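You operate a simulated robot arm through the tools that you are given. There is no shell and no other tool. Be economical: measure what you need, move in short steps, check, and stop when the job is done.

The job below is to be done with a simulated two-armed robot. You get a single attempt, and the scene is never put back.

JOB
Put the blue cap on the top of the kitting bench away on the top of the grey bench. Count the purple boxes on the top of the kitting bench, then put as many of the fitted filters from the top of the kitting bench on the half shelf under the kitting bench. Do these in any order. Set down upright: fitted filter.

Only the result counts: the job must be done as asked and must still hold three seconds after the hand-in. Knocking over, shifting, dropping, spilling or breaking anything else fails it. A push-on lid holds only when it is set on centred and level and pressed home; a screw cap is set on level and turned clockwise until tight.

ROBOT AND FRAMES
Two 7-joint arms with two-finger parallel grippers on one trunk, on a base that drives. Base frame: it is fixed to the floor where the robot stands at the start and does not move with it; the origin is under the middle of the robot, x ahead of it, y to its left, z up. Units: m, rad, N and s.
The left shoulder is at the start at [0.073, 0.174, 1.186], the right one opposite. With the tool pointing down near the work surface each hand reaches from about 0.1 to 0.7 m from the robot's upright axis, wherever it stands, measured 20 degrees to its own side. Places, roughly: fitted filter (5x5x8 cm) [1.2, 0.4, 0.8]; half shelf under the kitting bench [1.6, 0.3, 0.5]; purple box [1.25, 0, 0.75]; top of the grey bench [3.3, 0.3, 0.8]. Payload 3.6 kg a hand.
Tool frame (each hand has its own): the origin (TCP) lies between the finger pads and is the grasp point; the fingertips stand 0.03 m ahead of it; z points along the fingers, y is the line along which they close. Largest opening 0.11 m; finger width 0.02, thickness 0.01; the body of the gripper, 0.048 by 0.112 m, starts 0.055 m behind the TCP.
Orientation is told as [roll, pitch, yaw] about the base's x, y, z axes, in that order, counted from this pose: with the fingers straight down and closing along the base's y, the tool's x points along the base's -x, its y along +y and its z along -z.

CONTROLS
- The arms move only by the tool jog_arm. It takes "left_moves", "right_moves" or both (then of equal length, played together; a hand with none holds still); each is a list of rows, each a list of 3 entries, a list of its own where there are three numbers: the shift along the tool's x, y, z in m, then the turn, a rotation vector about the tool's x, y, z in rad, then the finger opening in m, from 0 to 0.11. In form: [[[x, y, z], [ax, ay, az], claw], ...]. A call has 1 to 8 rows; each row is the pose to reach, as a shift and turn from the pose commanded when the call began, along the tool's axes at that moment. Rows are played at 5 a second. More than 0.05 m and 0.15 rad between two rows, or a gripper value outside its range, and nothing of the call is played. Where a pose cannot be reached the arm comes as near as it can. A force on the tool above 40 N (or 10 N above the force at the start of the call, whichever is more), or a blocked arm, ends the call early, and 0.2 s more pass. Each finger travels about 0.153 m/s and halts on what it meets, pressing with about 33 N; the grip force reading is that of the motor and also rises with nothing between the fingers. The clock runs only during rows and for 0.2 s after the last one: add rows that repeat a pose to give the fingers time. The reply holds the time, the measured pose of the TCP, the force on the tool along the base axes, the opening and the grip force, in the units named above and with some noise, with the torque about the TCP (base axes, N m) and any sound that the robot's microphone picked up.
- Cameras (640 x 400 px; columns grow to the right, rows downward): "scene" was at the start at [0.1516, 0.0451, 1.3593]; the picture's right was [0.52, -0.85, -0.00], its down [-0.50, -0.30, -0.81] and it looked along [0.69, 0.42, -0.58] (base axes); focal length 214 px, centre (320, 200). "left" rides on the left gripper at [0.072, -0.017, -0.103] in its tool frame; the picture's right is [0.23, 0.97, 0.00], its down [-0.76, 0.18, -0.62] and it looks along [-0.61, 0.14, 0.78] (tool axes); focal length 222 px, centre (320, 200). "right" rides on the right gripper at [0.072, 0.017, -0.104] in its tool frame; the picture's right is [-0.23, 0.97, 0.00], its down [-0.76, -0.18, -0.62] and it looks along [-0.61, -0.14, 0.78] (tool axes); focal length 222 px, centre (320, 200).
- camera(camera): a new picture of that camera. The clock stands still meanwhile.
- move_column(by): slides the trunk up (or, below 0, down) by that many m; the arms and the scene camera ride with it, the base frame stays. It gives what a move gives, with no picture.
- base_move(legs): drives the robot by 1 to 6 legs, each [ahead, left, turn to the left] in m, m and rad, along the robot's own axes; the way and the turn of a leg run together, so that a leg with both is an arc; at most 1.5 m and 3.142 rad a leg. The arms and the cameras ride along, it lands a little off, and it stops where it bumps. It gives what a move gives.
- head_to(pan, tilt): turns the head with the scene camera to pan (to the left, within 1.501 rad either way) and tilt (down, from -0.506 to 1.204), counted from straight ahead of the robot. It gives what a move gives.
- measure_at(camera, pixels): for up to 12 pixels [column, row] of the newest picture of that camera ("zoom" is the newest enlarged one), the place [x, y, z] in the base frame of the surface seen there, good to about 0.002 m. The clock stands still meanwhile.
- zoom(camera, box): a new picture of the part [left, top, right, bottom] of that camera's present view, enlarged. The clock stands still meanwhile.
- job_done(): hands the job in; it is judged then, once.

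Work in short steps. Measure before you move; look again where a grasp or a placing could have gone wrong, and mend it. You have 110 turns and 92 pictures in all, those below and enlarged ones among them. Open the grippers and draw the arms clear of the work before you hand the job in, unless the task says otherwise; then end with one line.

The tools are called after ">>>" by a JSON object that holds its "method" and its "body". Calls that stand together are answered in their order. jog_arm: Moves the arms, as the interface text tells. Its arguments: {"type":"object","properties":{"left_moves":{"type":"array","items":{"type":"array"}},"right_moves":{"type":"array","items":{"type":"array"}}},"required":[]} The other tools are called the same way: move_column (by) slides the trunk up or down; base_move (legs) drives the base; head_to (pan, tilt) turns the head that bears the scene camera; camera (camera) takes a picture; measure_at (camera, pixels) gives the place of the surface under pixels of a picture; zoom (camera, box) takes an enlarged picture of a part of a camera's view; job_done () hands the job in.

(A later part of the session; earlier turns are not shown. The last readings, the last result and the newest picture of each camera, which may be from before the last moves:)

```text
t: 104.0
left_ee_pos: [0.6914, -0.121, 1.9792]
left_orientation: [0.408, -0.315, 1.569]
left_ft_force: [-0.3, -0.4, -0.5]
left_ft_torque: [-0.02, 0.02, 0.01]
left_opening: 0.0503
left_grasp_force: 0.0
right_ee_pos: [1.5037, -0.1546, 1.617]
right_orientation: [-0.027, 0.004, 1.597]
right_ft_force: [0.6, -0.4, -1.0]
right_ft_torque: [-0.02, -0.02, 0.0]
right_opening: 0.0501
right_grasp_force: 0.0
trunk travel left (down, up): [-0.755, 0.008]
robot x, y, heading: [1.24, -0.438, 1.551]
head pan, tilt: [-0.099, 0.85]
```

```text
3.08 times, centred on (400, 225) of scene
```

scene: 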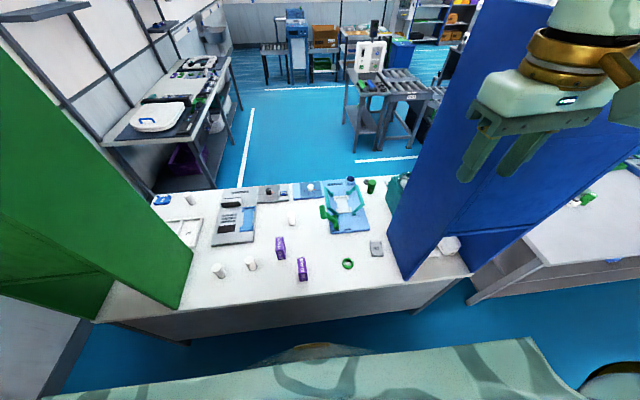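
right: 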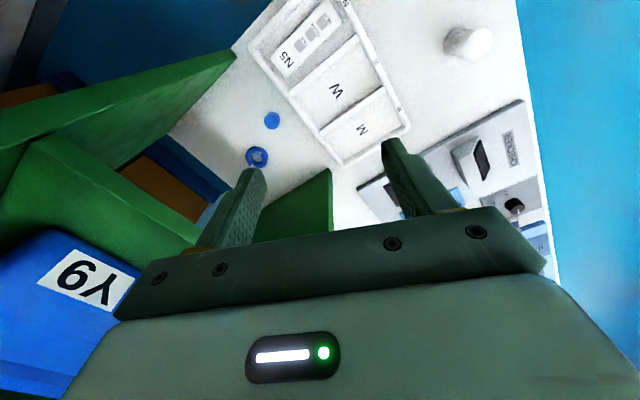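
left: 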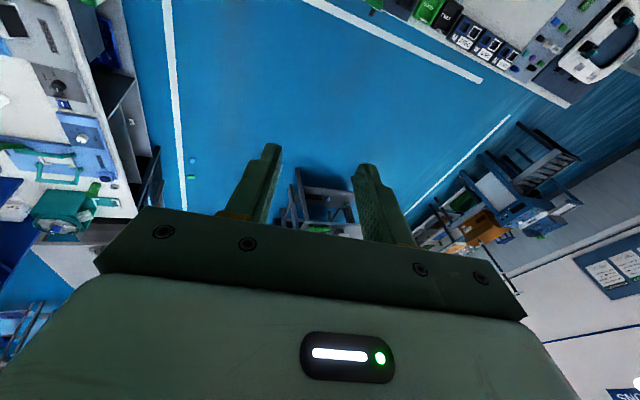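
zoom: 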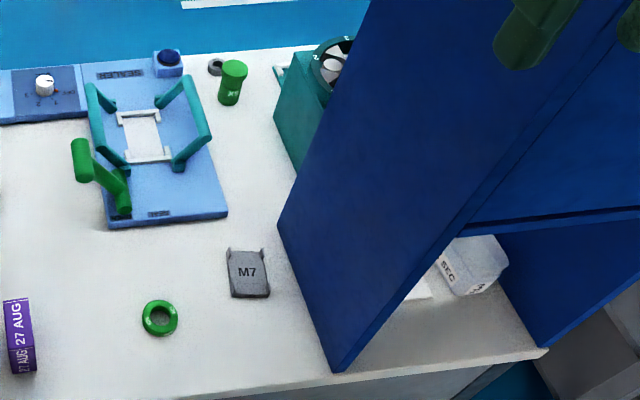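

A front panel closes the bench on this side (y≈−0.02, z 0.32–0.77), so the half shelf must be served from the other aisle; from here I only take the cap. Forearm geometry suits a robot pose near (0.02,−0.2) with heading ≈0.8. I turn and drive back there with the trunk up.

>>> {"method": "base_move", "body": {"legs": [[0, 0, -0.75], [-0.85, 0.875, 0]]}}

>>> {"method": "head_to", "body": {"pan": 0.0, "tilt": 0.8}}

>>> {"method": "camera", "body": {"camera": "scene"}}

```text
t: 112.2
left_ee_pos: [-0.1665, 0.2028, 1.9798]
left_orientation: [0.414, -0.315, 0.824]
left_ft_force: [0.0, 0.1, 0.0]
left_ft_torque: [0.0, -0.04, -0.02]
left_opening: 0.05
left_grasp_force: 0.1
right_ee_pos: [0.4083, -0.3732, 1.6174]
right_orientation: [-0.029, 0.002, 0.852]
right_ft_force: [-0.2, -0.6, -0.6]
right_ft_torque: [-0.01, 0.01, -0.02]
right_opening: 0.0499
right_grasp_force: 0.0
trunk travel left (down, up): [-0.755, 0.008]
robot x, y, heading: [0.0204, -0.4021, 0.804]
head pan, tilt: [-0.099, 0.85]
```

```text
t: 112.9
left_ee_pos: [-0.1667, 0.2028, 1.9799]
left_orientation: [0.412, -0.314, 0.824]
left_ft_force: [0.1, 0.1, 0.0]
left_ft_torque: [0.01, 0.04, -0.01]
left_opening: 0.0502
left_grasp_force: 0.1
right_ee_pos: [0.4065, -0.3729, 1.6176]
right_orientation: [-0.027, 0.003, 0.853]
right_ft_force: [-0.4, -0.1, -1.3]
right_ft_torque: [0.03, -0.02, -0.04]
right_opening: 0.0503
right_grasp_force: 0.0
trunk travel left (down, up): [-0.755, 0.008]
robot x, y, heading: [0.0214, -0.3982, 0.798]
head pan, tilt: [0.0, 0.799]
```

```text
43 pictures are left
```

scene: 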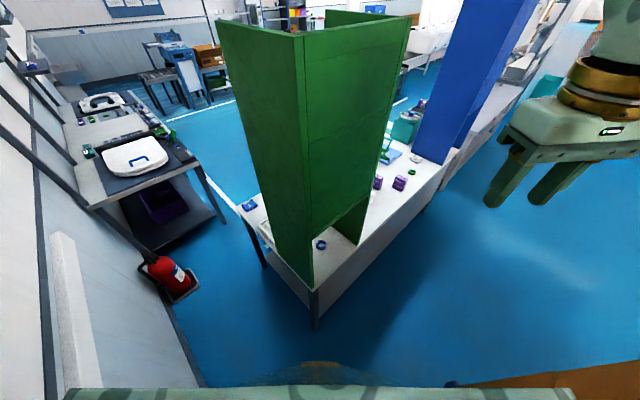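

I check the white post at left (70,300) against the left arm's position before lowering.

>>> {"method": "measure_at", "body": {"camera": "scene", "pixels": [[70, 250], [85, 340], [60, 320], [165, 275], [175, 295], [190, 285], [150, 262], [310, 285]]}}

>>> {"method": "move_column", "body": {"by": -0.38}}

```text
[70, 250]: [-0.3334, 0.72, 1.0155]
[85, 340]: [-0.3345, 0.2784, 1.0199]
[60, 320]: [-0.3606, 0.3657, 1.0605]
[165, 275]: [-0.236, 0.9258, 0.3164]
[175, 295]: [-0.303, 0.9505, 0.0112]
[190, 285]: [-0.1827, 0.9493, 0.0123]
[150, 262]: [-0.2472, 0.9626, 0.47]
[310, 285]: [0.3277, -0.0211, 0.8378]
```

```text
t: 116.6
left_ee_pos: [-0.133, 0.2378, 1.5785]
left_orientation: [0.409, -0.247, 0.826]
left_ft_force: [-0.1, -0.2, 0.5]
left_ft_torque: [-0.04, 0.0, -0.01]
left_opening: 0.0504
left_grasp_force: 0.0
right_ee_pos: [0.4078, -0.3728, 1.238]
right_orientation: [-0.027, 0.003, 0.85]
right_ft_force: [-0.9, 0.2, 0.4]
right_ft_torque: [-0.01, 0.02, -0.02]
right_opening: 0.0501
right_grasp_force: 0.0
trunk travel left (down, up): [-0.375, 0.388]
robot x, y, heading: [0.0186, -0.4008, 0.798]
head pan, tilt: [0.0, 0.799]
```

>>> {"method": "move_column", "body": {"by": -0.36}}

>>> {"method": "camera", "body": {"camera": "scene"}}

```text
t: 120.1
left_ee_pos: [0.0383, 0.4179, 1.0594]
left_orientation: [0.42, 0.178, 0.826]
left_ft_force: [0.3, 0.1, -0.1]
left_ft_torque: [-0.01, 0.02, 0.02]
left_opening: 0.05
left_grasp_force: 0.0
right_ee_pos: [0.4566, -0.3207, 0.8282]
right_orientation: [-0.014, 0.261, 0.855]
right_ft_force: [-0.8, -0.4, 0.1]
right_ft_torque: [0.0, -0.01, 0.02]
right_opening: 0.0502
right_grasp_force: 0.0
trunk travel left (down, up): [-0.015, 0.748]
robot x, y, heading: [0.0177, -0.4026, 0.801]
head pan, tilt: [0.0, 0.799]
```

```text
42 pictures are left
```

scene: 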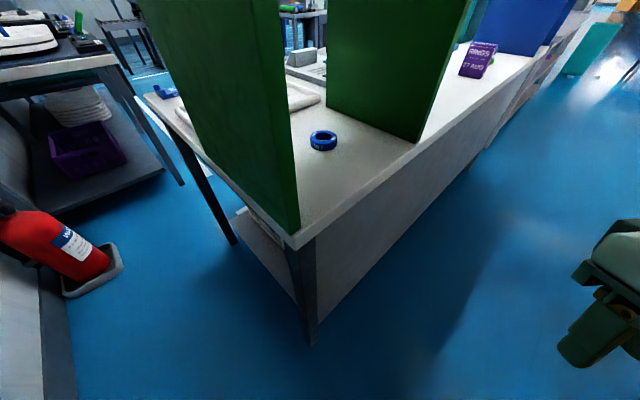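

The trunk leans when this low (hand pitched 0.26). I level the right hand and raise it to z≈0.92, with fingers narrow.

>>> {"method": "jog_arm", "body": {"right_moves": [[[0, 0, -0.03], [0, -0.09, 0], 0.05], [[0, 0, -0.06], [0, -0.18, 0], 0.05], [[0, 0, -0.09], [0, -0.26, 0], 0.05]]}}

>>> {"method": "camera", "body": {"camera": "right"}}

```text
t: 120.9
left_ee_pos: [0.0394, 0.4167, 1.0609]
left_orientation: [0.421, 0.175, 0.824]
left_ft_force: [0.2, 0.4, -0.1]
left_ft_torque: [0.0, 0.0, -0.03]
left_opening: 0.05
left_grasp_force: 0.0
right_ee_pos: [0.4745, -0.3042, 0.9148]
right_orientation: [-0.014, 0.002, 0.857]
right_ft_force: [-0.7, 0.3, -0.1]
right_ft_torque: [0.0, -0.01, 0.02]
right_opening: 0.0499
right_grasp_force: 0.0
trunk travel left (down, up): [-0.015, 0.748]
robot x, y, heading: [0.0209, -0.4017, 0.802]
head pan, tilt: [0.0, 0.799]
```

```text
41 pictures are left
```

right: 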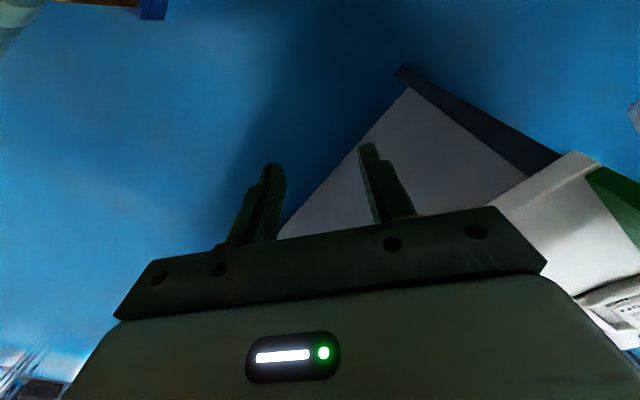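

I drive +0.22 m in y so the hand comes to the edge of the unit's open bottom bay.

>>> {"method": "base_move", "body": {"legs": [[0.158, 0.153, 0]]}}

>>> {"method": "camera", "body": {"camera": "scene"}}

>>> {"method": "camera", "body": {"camera": "right"}}

```text
t: 122.5
left_ee_pos: [0.0316, 0.633, 1.0584]
left_orientation: [0.419, 0.178, 0.83]
left_ft_force: [-0.4, 0.4, 0.7]
left_ft_torque: [0.0, 0.01, -0.02]
left_opening: 0.0497
left_grasp_force: 0.1
right_ee_pos: [0.4721, -0.0848, 0.9142]
right_orientation: [-0.014, 0.005, 0.864]
right_ft_force: [0.1, 1.2, 0.4]
right_ft_torque: [-0.05, 0.04, 0.0]
right_opening: 0.0504
right_grasp_force: 0.0
trunk travel left (down, up): [-0.015, 0.748]
robot x, y, heading: [0.0155, -0.1836, 0.806]
head pan, tilt: [0.0, 0.799]
```

```text
40 pictures are left
```

scene: 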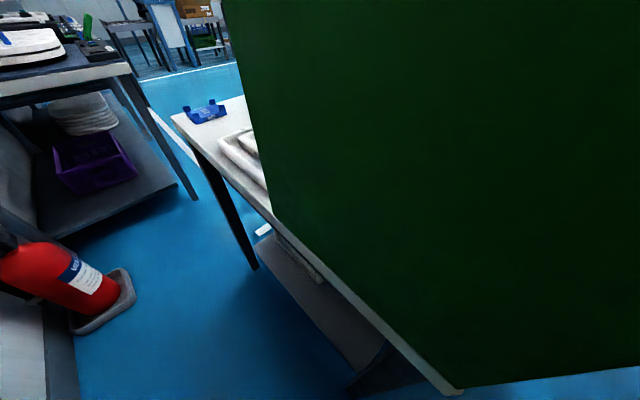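

```text
39 pictures are left
```

right: 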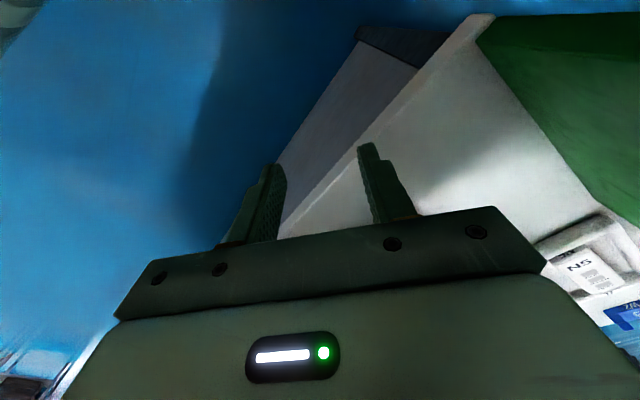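

Hand at (0.472,−0.085,0.914), tips above the bench edge. I slide it into the bay by 0.15 m while lowering to z≈0.875, and check.

>>> {"method": "jog_arm", "body": {"right_moves": [[[-0.03, 0.026, 0.01], [0, 0, 0], 0.07], [[-0.061, 0.052, 0.02], [0, 0, 0], 0.07], [[-0.091, 0.078, 0.03], [0, 0, 0], 0.07], [[-0.118, 0.101, 0.038], [0, 0, 0], 0.07]]}}

>>> {"method": "camera", "body": {"camera": "right"}}

```text
t: 123.5
left_ee_pos: [0.0334, 0.6338, 1.0597]
left_orientation: [0.421, 0.18, 0.83]
left_ft_force: [0.2, -0.1, -0.5]
left_ft_torque: [-0.03, 0.04, 0.0]
left_opening: 0.0502
left_grasp_force: 0.0
right_ee_pos: [0.4727, 0.07, 0.8756]
right_orientation: [-0.014, 0.003, 0.86]
right_ft_force: [-0.5, 0.2, -0.5]
right_ft_torque: [0.0, 0.02, -0.01]
right_opening: 0.07
right_grasp_force: 0.0
trunk travel left (down, up): [-0.015, 0.748]
robot x, y, heading: [0.0176, -0.1844, 0.806]
head pan, tilt: [0.0, 0.799]
```

```text
38 pictures are left
```

right: 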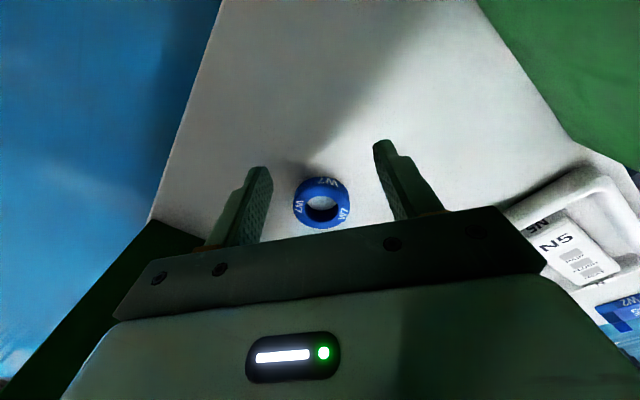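

The ring passes below between the fingers with clearance; no contact. I continue 0.143 m to over the cap.

>>> {"method": "jog_arm", "body": {"right_moves": [[[-0.03, 0.025, 0.0], [0, 0, 0], 0.07], [[-0.06, 0.05, 0.0], [0, 0, 0], 0.07], [[-0.09, 0.075, 0.0], [0, 0, 0], 0.07], [[-0.109, 0.092, 0.0], [0, 0, 0], 0.07]]}}

>>> {"method": "camera", "body": {"camera": "right"}}

```text
t: 124.5
left_ee_pos: [0.0315, 0.6338, 1.0588]
left_orientation: [0.421, 0.177, 0.829]
left_ft_force: [-0.6, -0.2, -0.3]
left_ft_torque: [-0.02, 0.0, 0.0]
left_opening: 0.0499
left_grasp_force: 0.0
right_ee_pos: [0.4751, 0.2091, 0.874]
right_orientation: [-0.015, 0.0, 0.863]
right_ft_force: [0.1, 0.1, -0.7]
right_ft_torque: [0.0, 0.0, 0.01]
right_opening: 0.0701
right_grasp_force: 0.0
trunk travel left (down, up): [-0.015, 0.748]
robot x, y, heading: [0.0175, -0.1845, 0.805]
head pan, tilt: [0.0, 0.799]
```

```text
37 pictures are left
```

right: 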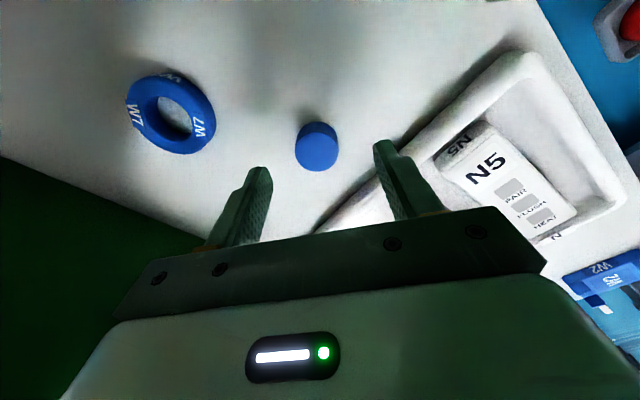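

>>> {"method": "measure_at", "body": {"camera": "right", "pixels": [[317, 138], [300, 140], [337, 140], [317, 165], [372, 170], [345, 200], [400, 140], [205, 130], [420, 120]]}}

```text
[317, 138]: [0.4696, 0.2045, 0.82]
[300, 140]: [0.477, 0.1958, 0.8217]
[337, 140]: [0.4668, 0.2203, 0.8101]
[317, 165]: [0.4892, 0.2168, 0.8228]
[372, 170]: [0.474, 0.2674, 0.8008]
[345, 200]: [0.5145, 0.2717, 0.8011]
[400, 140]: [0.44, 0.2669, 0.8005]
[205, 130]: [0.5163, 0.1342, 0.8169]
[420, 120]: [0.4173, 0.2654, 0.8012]
```

Cap centre ≈(0.478,0.211), Ø≈36 mm; tray edge is at y≈0.267, ring well clear. I lower to z≈0.835 and close.

>>> {"method": "jog_arm", "body": {"right_moves": [[[-0.003, 0, 0.015], [0, 0, 0], 0.06], [[-0.003, 0, 0.03], [0, 0, 0], 0.06], [[-0.003, 0, 0.039], [0, 0, 0], 0.06], [[-0.003, 0, 0.039], [0, 0, 0], 0.04], [[-0.003, 0, 0.039], [0, 0, 0], 0.02], [[-0.003, 0, 0.039], [0, 0, 0], 0.02], [[-0.003, 0, 0.039], [0, 0, 0], 0.02]]}}

>>> {"method": "camera", "body": {"camera": "right"}}

```text
t: 126.1
left_ee_pos: [0.0334, 0.6332, 1.0599]
left_orientation: [0.421, 0.178, 0.829]
left_ft_force: [0.2, 0.1, 0.5]
left_ft_torque: [-0.05, 0.0, 0.0]
left_opening: 0.0499
left_grasp_force: 0.0
right_ee_pos: [0.4768, 0.2126, 0.8359]
right_orientation: [-0.014, 0.002, 0.862]
right_ft_force: [0.3, -0.2, -0.1]
right_ft_torque: [-0.01, -0.03, -0.02]
right_opening: 0.0322
right_grasp_force: 33.0
trunk travel left (down, up): [-0.015, 0.748]
robot x, y, heading: [0.0158, -0.1832, 0.808]
head pan, tilt: [0.0, 0.799]
```

```text
36 pictures are left
```

right: 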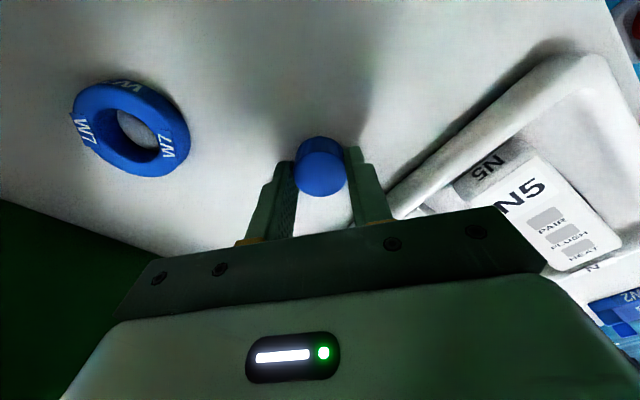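

Cap is gripped (opening 0.032). I lift 4 cm and retract out of the bay.

>>> {"method": "jog_arm", "body": {"right_moves": [[[0, 0, -0.02], [0, 0, 0], 0.02], [[0, 0, -0.042], [0, 0, 0], 0.02], [[0.034, -0.029, -0.042], [0, 0, 0], 0.02], [[0.068, -0.058, -0.042], [0, 0, 0], 0.02], [[0.102, -0.087, -0.042], [0, 0, 0], 0.02], [[0.136, -0.116, -0.045], [0, 0, 0], 0.02], [[0.17, -0.145, -0.06], [0, 0, 0], 0.02], [[0.204, -0.174, -0.08], [0, 0, 0], 0.02]]}}

>>> {"method": "camera", "body": {"camera": "right"}}

```text
t: 127.9
left_ee_pos: [0.0327, 0.6332, 1.0611]
left_orientation: [0.422, 0.177, 0.829]
left_ft_force: [0.8, -0.4, 0.5]
left_ft_torque: [-0.03, -0.03, -0.02]
left_opening: 0.0502
left_grasp_force: 0.0
right_ee_pos: [0.4708, -0.055, 0.9195]
right_orientation: [-0.013, 0.001, 0.864]
right_ft_force: [0.1, -0.5, -0.6]
right_ft_torque: [-0.01, 0.04, -0.01]
right_opening: 0.0323
right_grasp_force: 33.0
trunk travel left (down, up): [-0.015, 0.748]
robot x, y, heading: [0.0176, -0.1887, 0.806]
head pan, tilt: [0.0, 0.799]
```

```text
35 pictures are left
```

right: 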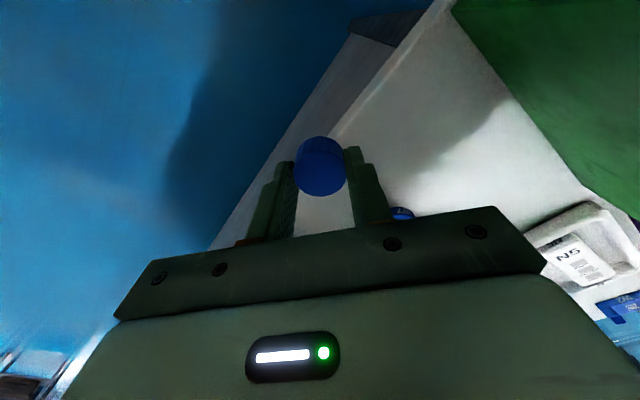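

I back the base off to y≈−0.41 and raise the trunk for the drive.

>>> {"method": "base_move", "body": {"legs": [[-0.158, -0.153, 0]]}}

>>> {"method": "move_column", "body": {"by": 0.38}}

>>> {"method": "move_column", "body": {"by": 0.36}}

```text
t: 129.6
left_ee_pos: [0.0377, 0.4097, 1.0607]
left_orientation: [0.42, 0.177, 0.827]
left_ft_force: [0.0, -0.2, -0.4]
left_ft_torque: [0.02, -0.03, -0.03]
left_opening: 0.0498
left_grasp_force: 0.1
right_ee_pos: [0.4757, -0.276, 0.9198]
right_orientation: [-0.014, 0.0, 0.861]
right_ft_force: [-0.5, -0.2, 0.2]
right_ft_torque: [0.03, 0.01, 0.01]
right_opening: 0.0325
right_grasp_force: 32.9
trunk travel left (down, up): [-0.015, 0.748]
robot x, y, heading: [0.0212, -0.4094, 0.809]
head pan, tilt: [0.0, 0.799]
```

```text
t: 133.3
left_ee_pos: [-0.1367, 0.2304, 1.5999]
left_orientation: [0.412, -0.252, 0.828]
left_ft_force: [0.9, 0.1, 0.2]
left_ft_torque: [0.03, 0.01, -0.01]
left_opening: 0.05
left_grasp_force: 0.0
right_ee_pos: [0.4753, -0.2764, 1.2981]
right_orientation: [-0.015, 0.001, 0.86]
right_ft_force: [0.6, 0.7, -0.4]
right_ft_torque: [0.0, 0.01, -0.02]
right_opening: 0.032
right_grasp_force: 33.4
trunk travel left (down, up): [-0.395, 0.368]
robot x, y, heading: [0.0215, -0.4061, 0.806]
head pan, tilt: [0.0, 0.799]
```

```text
t: 136.8
left_ee_pos: [-0.1711, 0.1944, 1.9828]
left_orientation: [0.411, -0.323, 0.828]
left_ft_force: [-0.3, 0.4, 0.5]
left_ft_torque: [0.0, 0.01, 0.0]
left_opening: 0.05
left_grasp_force: 0.1
right_ee_pos: [0.4736, -0.2806, 1.6631]
right_orientation: [-0.013, -0.011, 0.858]
right_ft_force: [-0.4, -0.7, -0.4]
right_ft_torque: [-0.02, 0.05, 0.02]
right_opening: 0.0321
right_grasp_force: 33.3
trunk travel left (down, up): [-0.755, 0.008]
robot x, y, heading: [0.0261, -0.4057, 0.806]
head pan, tilt: [0.0, 0.799]
```

I turn to heading 0 and drive ahead to x≈1.4, then look ahead toward the grey bench.

>>> {"method": "base_move", "body": {"legs": [[0, 0, -0.806], [1.35, -0.03, 0]]}}

>>> {"method": "head_to", "body": {"pan": 0.15, "tilt": 0.6}}

>>> {"method": "camera", "body": {"camera": "scene"}}

```text
t: 145.8
left_ee_pos: [1.7021, 0.0769, 1.9821]
left_orientation: [0.411, -0.321, -0.006]
left_ft_force: [-1.0, -0.8, 0.1]
left_ft_torque: [-0.02, 0.01, 0.01]
left_opening: 0.0502
left_grasp_force: 0.0
right_ee_pos: [1.7817, -0.7168, 1.6627]
right_orientation: [-0.014, -0.013, 0.02]
right_ft_force: [0.5, 0.3, -0.5]
right_ft_torque: [0.0, -0.04, 0.01]
right_opening: 0.032
right_grasp_force: 33.1
trunk travel left (down, up): [-0.755, 0.008]
robot x, y, heading: [1.3861, -0.4701, -0.031]
head pan, tilt: [0.0, 0.799]
```

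```text
t: 146.5
left_ee_pos: [1.7025, 0.0766, 1.9827]
left_orientation: [0.41, -0.322, -0.008]
left_ft_force: [-0.3, 0.1, 0.1]
left_ft_torque: [-0.01, -0.02, -0.02]
left_opening: 0.0503
left_grasp_force: 0.1
right_ee_pos: [1.7843, -0.7172, 1.6631]
right_orientation: [-0.015, -0.012, 0.019]
right_ft_force: [0.0, -0.3, 0.2]
right_ft_torque: [0.01, 0.01, -0.01]
right_opening: 0.0322
right_grasp_force: 33.3
trunk travel left (down, up): [-0.755, 0.008]
robot x, y, heading: [1.3851, -0.4696, -0.03]
head pan, tilt: [0.15, 0.6]
```

```text
34 pictures are left
```

scene: 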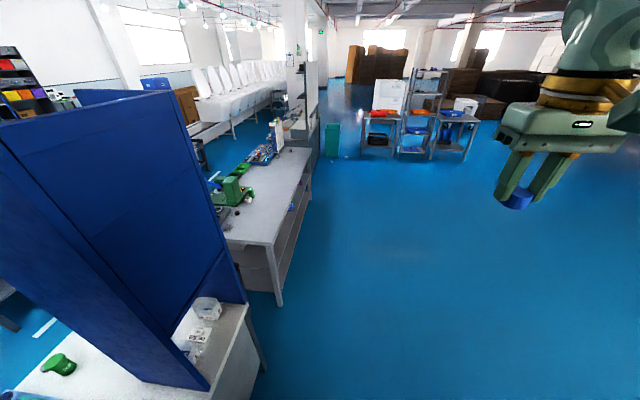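

The cap is held. I measure the grey bench's free surface and extents.

>>> {"method": "measure_at", "body": {"camera": "scene", "pixels": [[265, 225], [275, 195], [255, 210], [285, 175], [305, 155], [230, 200], [292, 205], [332, 140], [312, 150], [240, 225], [290, 150]]}}

>>> {"method": "zoom", "body": {"camera": "scene", "box": [180, 80, 360, 250]}}

```text
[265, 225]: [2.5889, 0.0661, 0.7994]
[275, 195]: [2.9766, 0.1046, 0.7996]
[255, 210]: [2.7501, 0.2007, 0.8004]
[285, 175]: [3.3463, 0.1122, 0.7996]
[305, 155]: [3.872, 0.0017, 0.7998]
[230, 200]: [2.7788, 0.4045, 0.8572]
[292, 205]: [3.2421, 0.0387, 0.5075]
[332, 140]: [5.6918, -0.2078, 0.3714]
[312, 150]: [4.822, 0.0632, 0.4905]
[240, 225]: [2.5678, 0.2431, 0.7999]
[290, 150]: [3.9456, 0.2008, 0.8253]
```

```text
2.35 times, centred on (270, 165) of scene
```

zoom: 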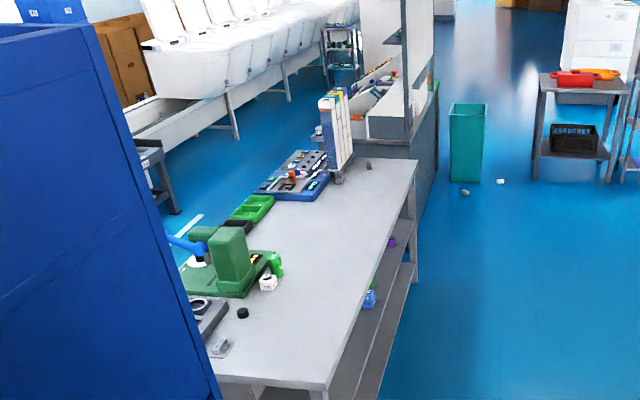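

The grey bench (x 2.43–4.0, y≥−0.01, z 0.80) is free around (3.0,0.10). I drive to x≈2.76, turn to face it.

>>> {"method": "base_move", "body": {"legs": [[1.375, 0.1, 0.03], [0, 0, 1.571]]}}

>>> {"method": "move_column", "body": {"by": -0.38}}

>>> {"method": "head_to", "body": {"pan": -0.1, "tilt": 0.75}}

>>> {"method": "camera", "body": {"camera": "scene"}}

```text
t: 157.4
left_ee_pos: [2.2257, -0.0784, 1.9835]
left_orientation: [0.408, -0.324, 1.64]
left_ft_force: [-0.6, 0.3, 0.3]
left_ft_torque: [-0.02, 0.02, 0.01]
left_opening: 0.05
left_grasp_force: 0.0
right_ee_pos: [3.0105, 0.0648, 1.6633]
right_orientation: [-0.015, -0.012, 1.668]
right_ft_force: [0.1, -0.2, 0.2]
right_ft_torque: [0.02, 0.03, 0.01]
right_opening: 0.0322
right_grasp_force: 33.4
trunk travel left (down, up): [-0.755, 0.008]
robot x, y, heading: [2.7924, -0.3482, 1.622]
head pan, tilt: [0.15, 0.6]
```

```text
t: 161.0
left_ee_pos: [2.2224, -0.0288, 1.5819]
left_orientation: [0.411, -0.251, 1.64]
left_ft_force: [0.2, 0.1, 0.7]
left_ft_torque: [0.02, 0.02, -0.02]
left_opening: 0.0501
left_grasp_force: 0.0
right_ee_pos: [3.0097, 0.0642, 1.2843]
right_orientation: [-0.014, -0.013, 1.67]
right_ft_force: [-0.4, -0.8, 0.9]
right_ft_torque: [-0.02, 0.01, -0.01]
right_opening: 0.032
right_grasp_force: 32.9
trunk travel left (down, up): [-0.375, 0.388]
robot x, y, heading: [2.7952, -0.3545, 1.619]
head pan, tilt: [0.15, 0.6]
```

```text
t: 161.8
left_ee_pos: [2.2221, -0.0283, 1.5805]
left_orientation: [0.411, -0.252, 1.642]
left_ft_force: [0.3, 0.1, 0.3]
left_ft_torque: [0.05, 0.0, -0.02]
left_opening: 0.0499
left_grasp_force: 0.0
right_ee_pos: [3.011, 0.0662, 1.2832]
right_orientation: [-0.013, -0.012, 1.671]
right_ft_force: [-0.2, -0.3, 0.3]
right_ft_torque: [-0.02, -0.01, -0.02]
right_opening: 0.0322
right_grasp_force: 33.3
trunk travel left (down, up): [-0.375, 0.388]
robot x, y, heading: [2.7927, -0.3498, 1.618]
head pan, tilt: [-0.099, 0.75]
```

```text
32 pictures are left
```

scene: 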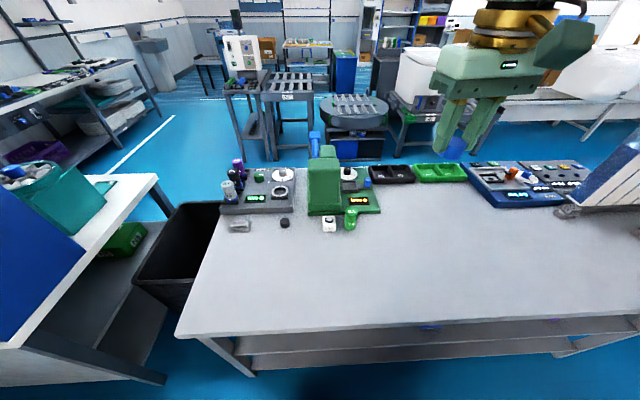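

Free white surface below the hand. I also measure the kitting bench's end shelf visible at left, then lower the cap with the arm.

>>> {"method": "measure_at", "body": {"camera": "scene", "pixels": [[100, 310], [60, 345], [125, 240], [130, 330], [60, 280], [155, 265], [190, 225], [150, 180], [85, 270], [140, 375]]}}

>>> {"method": "jog_arm", "body": {"right_moves": [[[-0.01, 0, 0.048], [0, 0, 0], 0.02], [[-0.02, 0, 0.096], [0, 0, 0], 0.02], [[-0.03, 0, 0.144], [0, 0, 0], 0.02], [[-0.04, 0, 0.192], [0, 0, 0], 0.02], [[-0.05, 0, 0.24], [0, 0, 0], 0.02], [[-0.05, 0, 0.288], [0, 0, 0], 0.02], [[-0.05, 0, 0.336], [0, 0, 0], 0.02], [[-0.05, 0, 0.384], [0, 0, 0], 0.02]]}}

```text
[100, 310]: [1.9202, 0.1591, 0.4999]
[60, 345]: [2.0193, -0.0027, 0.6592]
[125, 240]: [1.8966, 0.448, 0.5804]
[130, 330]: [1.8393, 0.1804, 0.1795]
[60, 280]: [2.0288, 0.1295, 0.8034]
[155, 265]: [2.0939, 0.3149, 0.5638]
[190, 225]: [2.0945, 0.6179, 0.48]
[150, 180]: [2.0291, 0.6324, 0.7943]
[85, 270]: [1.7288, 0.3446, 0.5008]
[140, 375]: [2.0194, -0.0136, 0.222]
```

```text
t: 163.6
left_ee_pos: [2.2222, -0.0273, 1.5811]
left_orientation: [0.412, -0.252, 1.639]
left_ft_force: [0.2, 1.4, 0.1]
left_ft_torque: [0.02, 0.02, 0.0]
left_opening: 0.0499
left_grasp_force: 0.0
right_ee_pos: [3.0106, 0.1225, 0.8967]
right_orientation: [-0.014, -0.013, 1.67]
right_ft_force: [-0.8, 0.0, 0.4]
right_ft_torque: [0.03, 0.01, 0.03]
right_opening: 0.0323
right_grasp_force: 33.0
trunk travel left (down, up): [-0.375, 0.388]
robot x, y, heading: [2.7942, -0.3539, 1.617]
head pan, tilt: [-0.099, 0.75]
```

The half shelf (z=0.50) is open at the bench's end (x≈2.03) — reachable from this corridor. First I set the cap down at (3.01,0.12).

>>> {"method": "jog_arm", "body": {"right_moves": [[[0, 0, 0.03], [0, 0, 0], 0.02], [[0, 0, 0.052], [0, 0, 0], 0.02], [[0, 0, 0.058], [0, 0, 0], 0.02], [[0, 0, 0.058], [0, 0, 0], 0.045], [[0, 0, 0.058], [0, 0, 0], 0.06], [[0, 0, 0.03], [0, 0, 0], 0.06], [[0, 0, -0.02], [0, 0, 0], 0.06], [[0, 0, -0.07], [0, 0, 0], 0.06]]}}

>>> {"method": "zoom", "body": {"camera": "scene", "box": [0, 140, 260, 400]}}

>>> {"method": "camera", "body": {"camera": "right"}}

```text
t: 165.4
left_ee_pos: [2.2209, -0.0292, 1.5816]
left_orientation: [0.413, -0.254, 1.641]
left_ft_force: [-0.1, -0.5, 0.5]
left_ft_torque: [-0.03, 0.0, 0.02]
left_opening: 0.0502
left_grasp_force: 0.1
right_ee_pos: [3.0135, 0.1191, 0.9692]
right_orientation: [-0.014, -0.012, 1.671]
right_ft_force: [0.9, 0.0, 0.3]
right_ft_torque: [-0.01, 0.02, -0.01]
right_opening: 0.0599
right_grasp_force: 0.2
trunk travel left (down, up): [-0.375, 0.388]
robot x, y, heading: [2.7942, -0.3512, 1.617]
head pan, tilt: [-0.099, 0.75]
```

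```text
1.54 times, centred on (130, 270) of scene
```

zoom: 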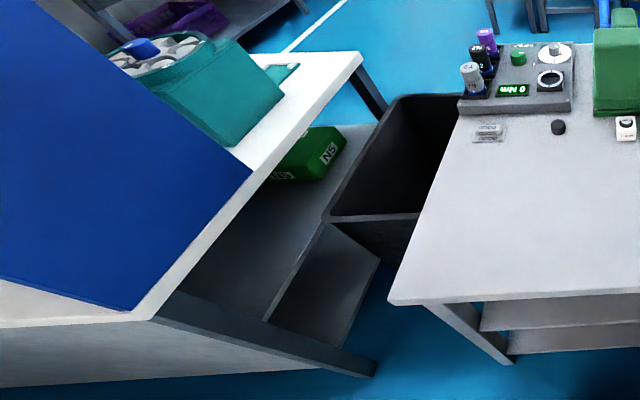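

```text
30 pictures are left
```

right: 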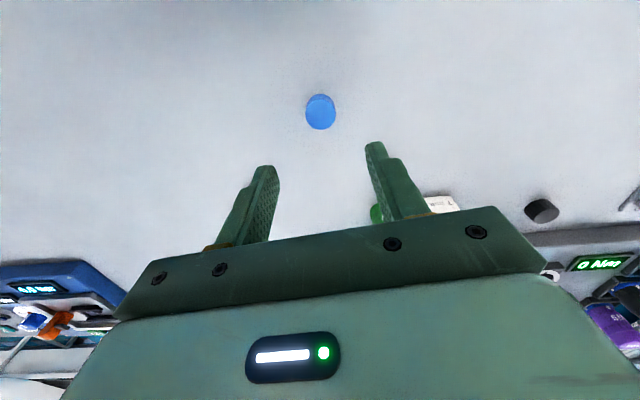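

Cap stands on the grey bench. I measure the half shelf's edges in the zoomed view.

>>> {"method": "zoom", "body": {"camera": "scene", "box": [0, 140, 260, 400]}}

>>> {"method": "measure_at", "body": {"camera": "zoom", "pixels": [[230, 260], [262, 314], [300, 245], [195, 285], [340, 160], [290, 200], [275, 310], [220, 310], [330, 220], [395, 290], [380, 100], [170, 300]]}}

```text
1.54 times, centred on (130, 270) of scene
```

zoom: 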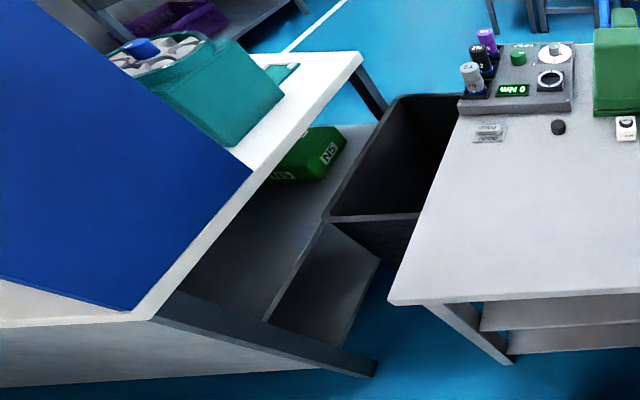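

```text
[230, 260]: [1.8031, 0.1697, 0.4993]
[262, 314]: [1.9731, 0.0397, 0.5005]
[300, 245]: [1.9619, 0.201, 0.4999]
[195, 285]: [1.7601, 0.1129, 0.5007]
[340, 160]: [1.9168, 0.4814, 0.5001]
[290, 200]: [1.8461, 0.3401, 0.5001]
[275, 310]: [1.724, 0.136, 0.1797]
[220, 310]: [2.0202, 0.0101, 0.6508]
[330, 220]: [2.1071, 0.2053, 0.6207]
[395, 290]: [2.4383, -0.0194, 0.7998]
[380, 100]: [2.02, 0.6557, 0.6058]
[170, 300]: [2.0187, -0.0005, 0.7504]
```

Half shelf spans up to x≈1.98 at z=0.50, open at the bench end for y≈0.04–0.2 (bin from y≥0.2). Plan: grip filters with the hand tilted (≈34° above horizontal), so that it fits under the top. I tilt the right hand forward now and strafe back toward the filters.

>>> {"method": "jog_arm", "body": {"right_moves": [[[0.01, 0, -0.02], [0, -0.14, 0], 0.08], [[0.02, 0, -0.03], [0, -0.28, 0], 0.09], [[0.03, 0, -0.03], [0, -0.42, 0], 0.09], [[0.04, 0, -0.03], [0, -0.56, 0], 0.09], [[0.05, 0, -0.03], [0, -0.7, 0], 0.09], [[0.06, 0, -0.03], [0, -0.84, 0], 0.09], [[0.06, 0, -0.03], [0, -0.977, 0], 0.09]]}}

>>> {"method": "base_move", "body": {"legs": [[-0.18, 0, -0.046], [0, 1.0, 0], [0, 0.76, 0]]}}

>>> {"method": "head_to", "body": {"pan": 0.1, "tilt": 0.75}}

>>> {"method": "camera", "body": {"camera": "scene"}}

```text
t: 167.0
left_ee_pos: [2.2212, -0.0274, 1.5803]
left_orientation: [0.412, -0.252, 1.64]
left_ft_force: [-1.3, -0.1, 0.3]
left_ft_torque: [-0.03, 0.02, 0.02]
left_opening: 0.0503
left_grasp_force: 0.1
right_ee_pos: [3.0517, 0.1025, 1.1288]
right_orientation: [0.01, -0.916, 1.692]
right_ft_force: [0.6, 0.5, -0.5]
right_ft_torque: [-0.02, 0.0, -0.03]
right_opening: 0.0898
right_grasp_force: 0.1
right hand out of reach, approached as far as the arm can: row 5, 6, 7
trunk travel left (down, up): [-0.375, 0.388]
robot x, y, heading: [2.7949, -0.3492, 1.614]
head pan, tilt: [-0.099, 0.75]
```

```text
t: 177.1
left_ee_pos: [0.4655, -0.1847, 1.5809]
left_orientation: [0.412, -0.254, 1.586]
left_ft_force: [0.3, 0.7, 1.1]
left_ft_torque: [0.01, -0.04, 0.01]
left_opening: 0.0501
left_grasp_force: 0.0
right_ee_pos: [1.3007, -0.0981, 1.1304]
right_orientation: [0.012, -0.916, 1.637]
right_ft_force: [0.0, 0.3, 0.2]
right_ft_torque: [0.01, 0.01, -0.03]
right_opening: 0.0902
right_grasp_force: 0.1
trunk travel left (down, up): [-0.375, 0.388]
robot x, y, heading: [1.0225, -0.5375, 1.563]
head pan, tilt: [-0.099, 0.75]
```

```text
t: 177.8
left_ee_pos: [0.4664, -0.1847, 1.5812]
left_orientation: [0.412, -0.253, 1.586]
left_ft_force: [0.1, 0.3, -0.2]
left_ft_torque: [-0.01, 0.01, 0.01]
left_opening: 0.05
left_grasp_force: 0.0
right_ee_pos: [1.3013, -0.0994, 1.1293]
right_orientation: [0.011, -0.916, 1.638]
right_ft_force: [0.4, -0.6, 0.2]
right_ft_torque: [-0.04, 0.02, -0.02]
right_opening: 0.09
right_grasp_force: 0.0
trunk travel left (down, up): [-0.375, 0.388]
robot x, y, heading: [1.0219, -0.5353, 1.56]
head pan, tilt: [0.099, 0.75]
```

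```text
28 pictures are left
```

scene: 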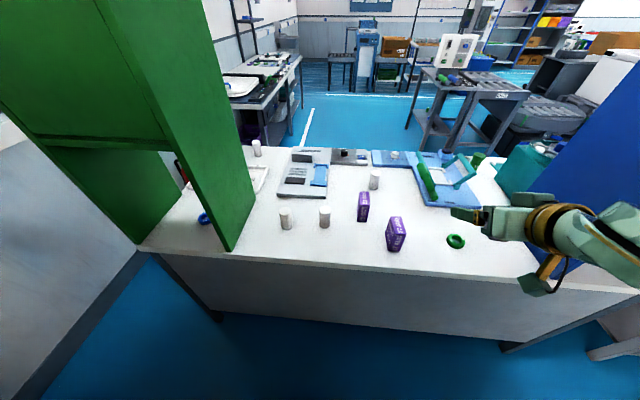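

The tilted hand needs a lower shoulder. I swing the left hand back (away from the green unit) and lower the trunk 0.27.

>>> {"method": "jog_arm", "body": {"left_moves": [[[0.04, 0.02, 0], [0, 0, 0], 0.05], [[0.08, 0.04, 0], [0, 0, 0], 0.05], [[0.12, 0.06, 0], [0, 0, 0], 0.05], [[0.16, 0.08, 0], [0, 0, 0], 0.05], [[0.2, 0.1, 0], [0, 0, 0], 0.05], [[0.24, 0.12, 0], [0, 0, 0], 0.05], [[0.28, 0.13, 0], [0, 0, 0], 0.05], [[0.32, 0.14, 0], [0, 0, 0], 0.05]]}}

>>> {"method": "move_column", "body": {"by": -0.2}}

>>> {"method": "measure_at", "body": {"camera": "scene", "pixels": [[286, 213], [286, 222], [324, 211], [325, 221], [364, 203], [396, 230], [204, 218]]}}

```text
t: 179.6
left_ee_pos: [0.3246, -0.3056, 1.5394]
left_orientation: [0.411, -0.25, 1.589]
left_ft_force: [0.3, 0.6, 0.9]
left_ft_torque: [0.01, -0.02, 0.02]
left_opening: 0.0501
left_grasp_force: 0.0
left hand out of reach, approached as far as the arm can: row 1, 2, 3, 4, 5, 6, 7, 8
right_ee_pos: [1.302, -0.0987, 1.1283]
right_orientation: [0.012, -0.917, 1.637]
right_ft_force: [0.4, -0.3, 0.5]
right_ft_torque: [-0.04, 0.03, 0.03]
right_opening: 0.0901
right_grasp_force: 0.1
trunk travel left (down, up): [-0.375, 0.388]
robot x, y, heading: [1.023, -0.5375, 1.569]
head pan, tilt: [0.099, 0.75]
```

```text
t: 181.8
left_ee_pos: [0.3246, -0.1865, 1.2967]
left_orientation: [0.415, -0.055, 1.586]
left_ft_force: [-0.1, 1.0, -0.9]
left_ft_torque: [-0.01, -0.01, 0.01]
left_opening: 0.05
left_grasp_force: 0.0
right_ee_pos: [1.3023, -0.0632, 0.853]
right_orientation: [0.029, -0.725, 1.624]
right_ft_force: [-1.0, 0.9, -1.3]
right_ft_torque: [-0.02, -0.01, 0.0]
right_opening: 0.0902
right_grasp_force: 0.0
trunk travel left (down, up): [-0.175, 0.588]
robot x, y, heading: [1.0183, -0.5362, 1.568]
head pan, tilt: [0.099, 0.75]
```

```text
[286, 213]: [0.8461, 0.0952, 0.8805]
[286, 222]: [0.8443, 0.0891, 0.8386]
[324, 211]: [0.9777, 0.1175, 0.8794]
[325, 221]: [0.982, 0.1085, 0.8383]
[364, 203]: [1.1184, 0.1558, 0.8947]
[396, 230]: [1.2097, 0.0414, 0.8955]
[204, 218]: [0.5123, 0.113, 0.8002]
```

Filters: B at ≈(0.981,0.132), C at ≈(0.846,0.114). Hand is at z 0.853 with tilt 0.725. I tilt a bit further and move it left to x≈0.98 along the bench front.

>>> {"method": "jog_arm", "body": {"right_moves": [[[0, 0.04, 0], [0, -0.04, 0], 0.09], [[0, 0.08, 0], [0, -0.08, 0], 0.09], [[0, 0.12, 0], [0, -0.12, 0], 0.09], [[0, 0.16, 0], [0, -0.16, 0], 0.09], [[0, 0.2, 0], [0, -0.2, 0], 0.09], [[0, 0.24, 0], [0, -0.24, 0], 0.09], [[0, 0.28, 0], [0, -0.26, 0], 0.09], [[0, 0.32, 0], [0, -0.26, 0], 0.09]]}}

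>>> {"method": "camera", "body": {"camera": "scene"}}

```text
t: 183.6
left_ee_pos: [0.325, -0.1843, 1.2956]
left_orientation: [0.415, -0.052, 1.587]
left_ft_force: [-0.1, 0.1, 0.1]
left_ft_torque: [0.01, -0.01, -0.02]
left_opening: 0.0502
left_grasp_force: 0.1
right_ee_pos: [0.9821, -0.0874, 0.8606]
right_orientation: [0.039, -0.982, 1.612]
right_ft_force: [-0.6, -0.1, -0.7]
right_ft_torque: [0.02, 0.02, -0.04]
right_opening: 0.09
right_grasp_force: 0.1
right hand out of reach, approached as far as the arm can: row 1, 2, 3, 4, 5
trunk travel left (down, up): [-0.175, 0.588]
robot x, y, heading: [1.0179, -0.5366, 1.569]
head pan, tilt: [0.099, 0.75]
```

```text
27 pictures are left
```

scene: 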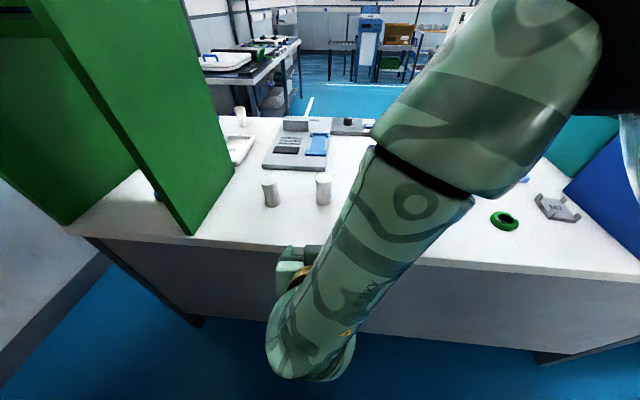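

Hand at (0.982,−0.087,0.861), in line with filter B. I advance 0.215 m onto it and close.

>>> {"method": "jog_arm", "body": {"right_moves": [[[-0.025, -0.002, 0.037], [0, 0, 0], 0.09], [[-0.05, -0.004, 0.075], [0, 0, 0], 0.09], [[-0.075, -0.006, 0.112], [0, 0, 0], 0.09], [[-0.1, -0.007, 0.15], [0, 0, 0], 0.09], [[-0.112, -0.008, 0.18], [0, 0, 0], 0.09], [[-0.112, -0.008, 0.18], [0, 0, 0], 0.05], [[-0.112, -0.008, 0.18], [0, 0, 0], 0.04], [[-0.112, -0.008, 0.18], [0, 0, 0], 0.04]]}}

>>> {"method": "camera", "body": {"camera": "right"}}

>>> {"method": "camera", "body": {"camera": "scene"}}

```text
t: 185.4
left_ee_pos: [0.3244, -0.1859, 1.2959]
left_orientation: [0.417, -0.053, 1.585]
left_ft_force: [0.1, -0.5, 0.1]
left_ft_torque: [0.03, -0.01, 0.0]
left_opening: 0.0504
left_grasp_force: 0.1
right_ee_pos: [0.9741, 0.1239, 0.8543]
right_orientation: [0.041, -0.984, 1.609]
right_ft_force: [0.5, 1.7, 2.8]
right_ft_torque: [0.05, -0.11, 0.04]
right_opening: 0.0429
right_grasp_force: 32.9
trunk travel left (down, up): [-0.175, 0.588]
robot x, y, heading: [1.0219, -0.5356, 1.565]
head pan, tilt: [0.099, 0.75]
```

```text
26 pictures are left
```

right: 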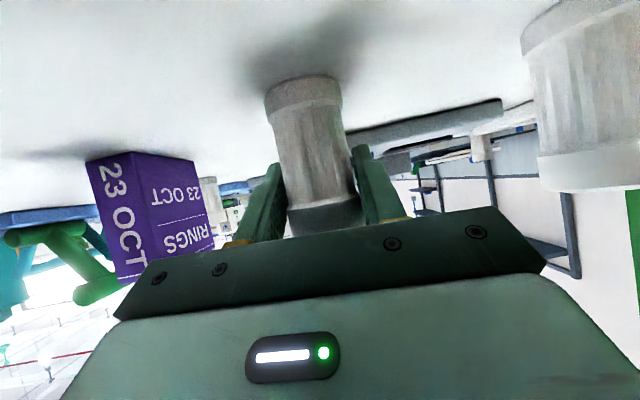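

```text
25 pictures are left
```

scene: 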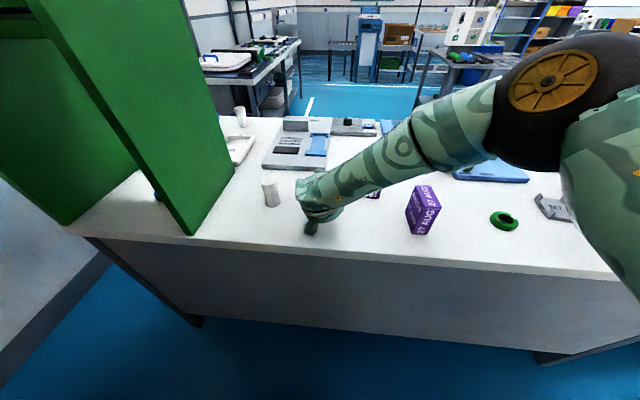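

Filter B is gripped (opening 0.043). I lift 6 cm and retract.

>>> {"method": "jog_arm", "body": {"right_moves": [[[-0.025, 0, -0.017], [0, 0, 0], 0.04], [[-0.05, 0, -0.033], [0, 0, 0], 0.04], [[-0.022, 0, -0.075], [0, 0, 0], 0.04], [[0.005, 0, -0.116], [0, 0, 0], 0.04], [[0.033, 0, -0.158], [0, 0, 0], 0.04], [[0.055, 0, -0.19], [0, 0, 0], 0.04]]}}

>>> {"method": "camera", "body": {"camera": "scene"}}

```text
refused: row 3 steps farther than a row can; nothing moved
```

```text
24 pictures are left
```

scene: 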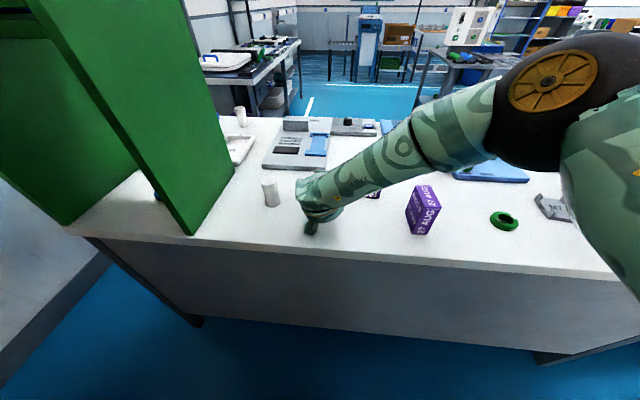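

One step was slightly too long; I resend with smaller steps, then back off and strafe to the gap, turning to heading ≈2.6.

>>> {"method": "jog_arm", "body": {"right_moves": [[[-0.025, 0, -0.017], [0, 0, 0], 0.04], [[-0.05, 0, -0.033], [0, 0, 0], 0.04], [[-0.028, 0, -0.066], [0, 0, 0], 0.04], [[-0.005, 0, -0.1], [0, 0, 0], 0.04], [[0.017, 0, -0.133], [0, 0, 0], 0.04], [[0.039, 0, -0.166], [0, 0, 0], 0.04], [[0.061, 0, -0.199], [0, 0, 0], 0.04]]}}

>>> {"method": "base_move", "body": {"legs": [[-0.03, 0, 0], [0, -1.28, 0], [0, 0, 1.03]]}}

>>> {"method": "camera", "body": {"camera": "right"}}

>>> {"method": "head_to", "body": {"pan": -0.1, "tilt": 0.7}}

>>> {"method": "camera", "body": {"camera": "scene"}}

```text
t: 187.0
left_ee_pos: [0.3237, -0.1857, 1.2962]
left_orientation: [0.416, -0.053, 1.586]
left_ft_force: [0.1, 0.1, -0.2]
left_ft_torque: [0.02, -0.02, 0.01]
left_opening: 0.0501
left_grasp_force: 0.0
right_ee_pos: [0.9897, -0.0743, 0.9116]
right_orientation: [0.039, -0.982, 1.61]
right_ft_force: [0.2, -0.2, -0.4]
right_ft_torque: [0.02, 0.01, 0.04]
right_opening: 0.0426
right_grasp_force: 33.3
trunk travel left (down, up): [-0.175, 0.588]
robot x, y, heading: [1.0188, -0.5331, 1.566]
head pan, tilt: [0.099, 0.75]
```

```text
t: 196.4
left_ee_pos: [1.6151, -0.9819, 1.2954]
left_orientation: [0.416, -0.053, 2.585]
left_ft_force: [0.0, -0.4, -0.7]
left_ft_torque: [0.01, -0.02, 0.02]
left_opening: 0.0501
left_grasp_force: 0.1
right_ee_pos: [1.8809, -0.3633, 0.9102]
right_orientation: [0.04, -0.979, 2.61]
right_ft_force: [-0.6, -0.5, -1.1]
right_ft_torque: [-0.01, 0.02, -0.01]
right_opening: 0.0426
right_grasp_force: 32.7
trunk travel left (down, up): [-0.175, 0.588]
robot x, y, heading: [2.284, -0.5882, 2.566]
head pan, tilt: [0.099, 0.75]
```

```text
23 pictures are left
```

right: 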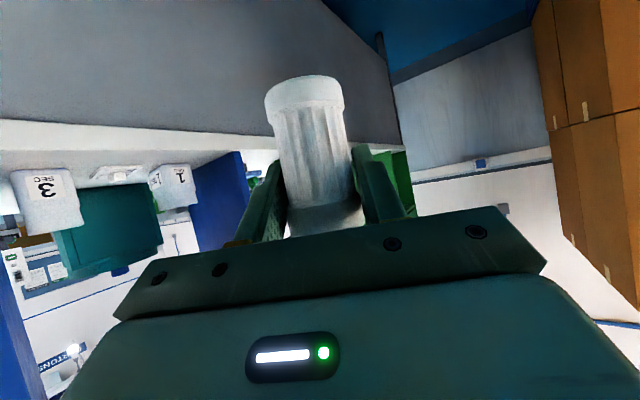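

```text
t: 197.1
left_ee_pos: [1.6167, -0.9811, 1.2958]
left_orientation: [0.415, -0.052, 2.585]
left_ft_force: [-0.7, 0.2, 0.7]
left_ft_torque: [-0.01, 0.0, 0.01]
left_opening: 0.0503
left_grasp_force: 0.1
right_ee_pos: [1.8826, -0.3616, 0.9108]
right_orientation: [0.039, -0.981, 2.609]
right_ft_force: [-0.2, -0.5, -0.6]
right_ft_torque: [0.02, 0.02, 0.0]
right_opening: 0.0425
right_grasp_force: 32.8
trunk travel left (down, up): [-0.175, 0.588]
robot x, y, heading: [2.2878, -0.5874, 2.563]
head pan, tilt: [-0.099, 0.7]
```

```text
22 pictures are left
```

scene: 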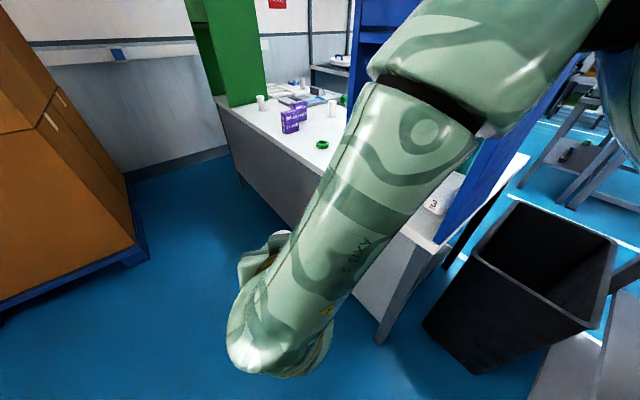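

Filter still held upright. I now yaw the hand to point along −x and shift it to the right, then lower the trunk.

>>> {"method": "jog_arm", "body": {"right_moves": [[[0.0075, -0.0385, -0.0112], [-0.055, 0, -0.037], 0.04], [[0.015, -0.077, -0.0225], [-0.11, 0, -0.074], 0.04], [[0.0225, -0.1155, -0.0338], [-0.165, 0, -0.111], 0.04], [[0.03, -0.154, -0.045], [-0.22, 0, -0.147], 0.04], [[0.0375, -0.1925, -0.056], [-0.275, 0, -0.184], 0.04], [[0.045, -0.231, -0.0675], [-0.33, 0, -0.221], 0.04], [[0.0525, -0.27, -0.079], [-0.385, 0, -0.258], 0.04], [[0.06, -0.308, -0.09], [-0.44, 0, -0.295], 0.04]]}}

>>> {"method": "move_column", "body": {"by": -0.16}}

```text
t: 198.9
left_ee_pos: [1.6172, -0.9834, 1.2962]
left_orientation: [0.414, -0.055, 2.59]
left_ft_force: [-0.1, -0.3, 0.3]
left_ft_torque: [0.02, 0.0, -0.01]
left_opening: 0.05
left_grasp_force: 0.0
right_ee_pos: [2.1175, -0.0947, 0.8969]
right_orientation: [0.023, -1.007, -3.127]
right_ft_force: [1.1, -1.7, -4.4]
right_ft_torque: [-0.01, 0.31, -0.11]
right_opening: 0.0424
right_grasp_force: 33.0
right hand out of reach, approached as far as the arm can: row 2, 3, 4, 5, 6, 7, 8
trunk travel left (down, up): [-0.175, 0.588]
robot x, y, heading: [2.2853, -0.5886, 2.563]
head pan, tilt: [-0.099, 0.7]
```

```text
t: 200.7
left_ee_pos: [1.5117, -0.9142, 1.0737]
left_orientation: [0.422, 0.179, 2.586]
left_ft_force: [-0.3, -0.4, 1.1]
left_ft_torque: [-0.02, 0.02, -0.02]
left_opening: 0.0501
left_grasp_force: 0.0
right_ee_pos: [2.0948, -0.079, 0.6653]
right_orientation: [0.216, -0.789, 3.003]
right_ft_force: [0.0, 0.2, -2.4]
right_ft_torque: [0.0, 0.03, -0.02]
right_opening: 0.0425
right_grasp_force: 33.0
trunk travel left (down, up): [-0.015, 0.748]
robot x, y, heading: [2.2913, -0.5901, 2.563]
head pan, tilt: [-0.099, 0.7]
```

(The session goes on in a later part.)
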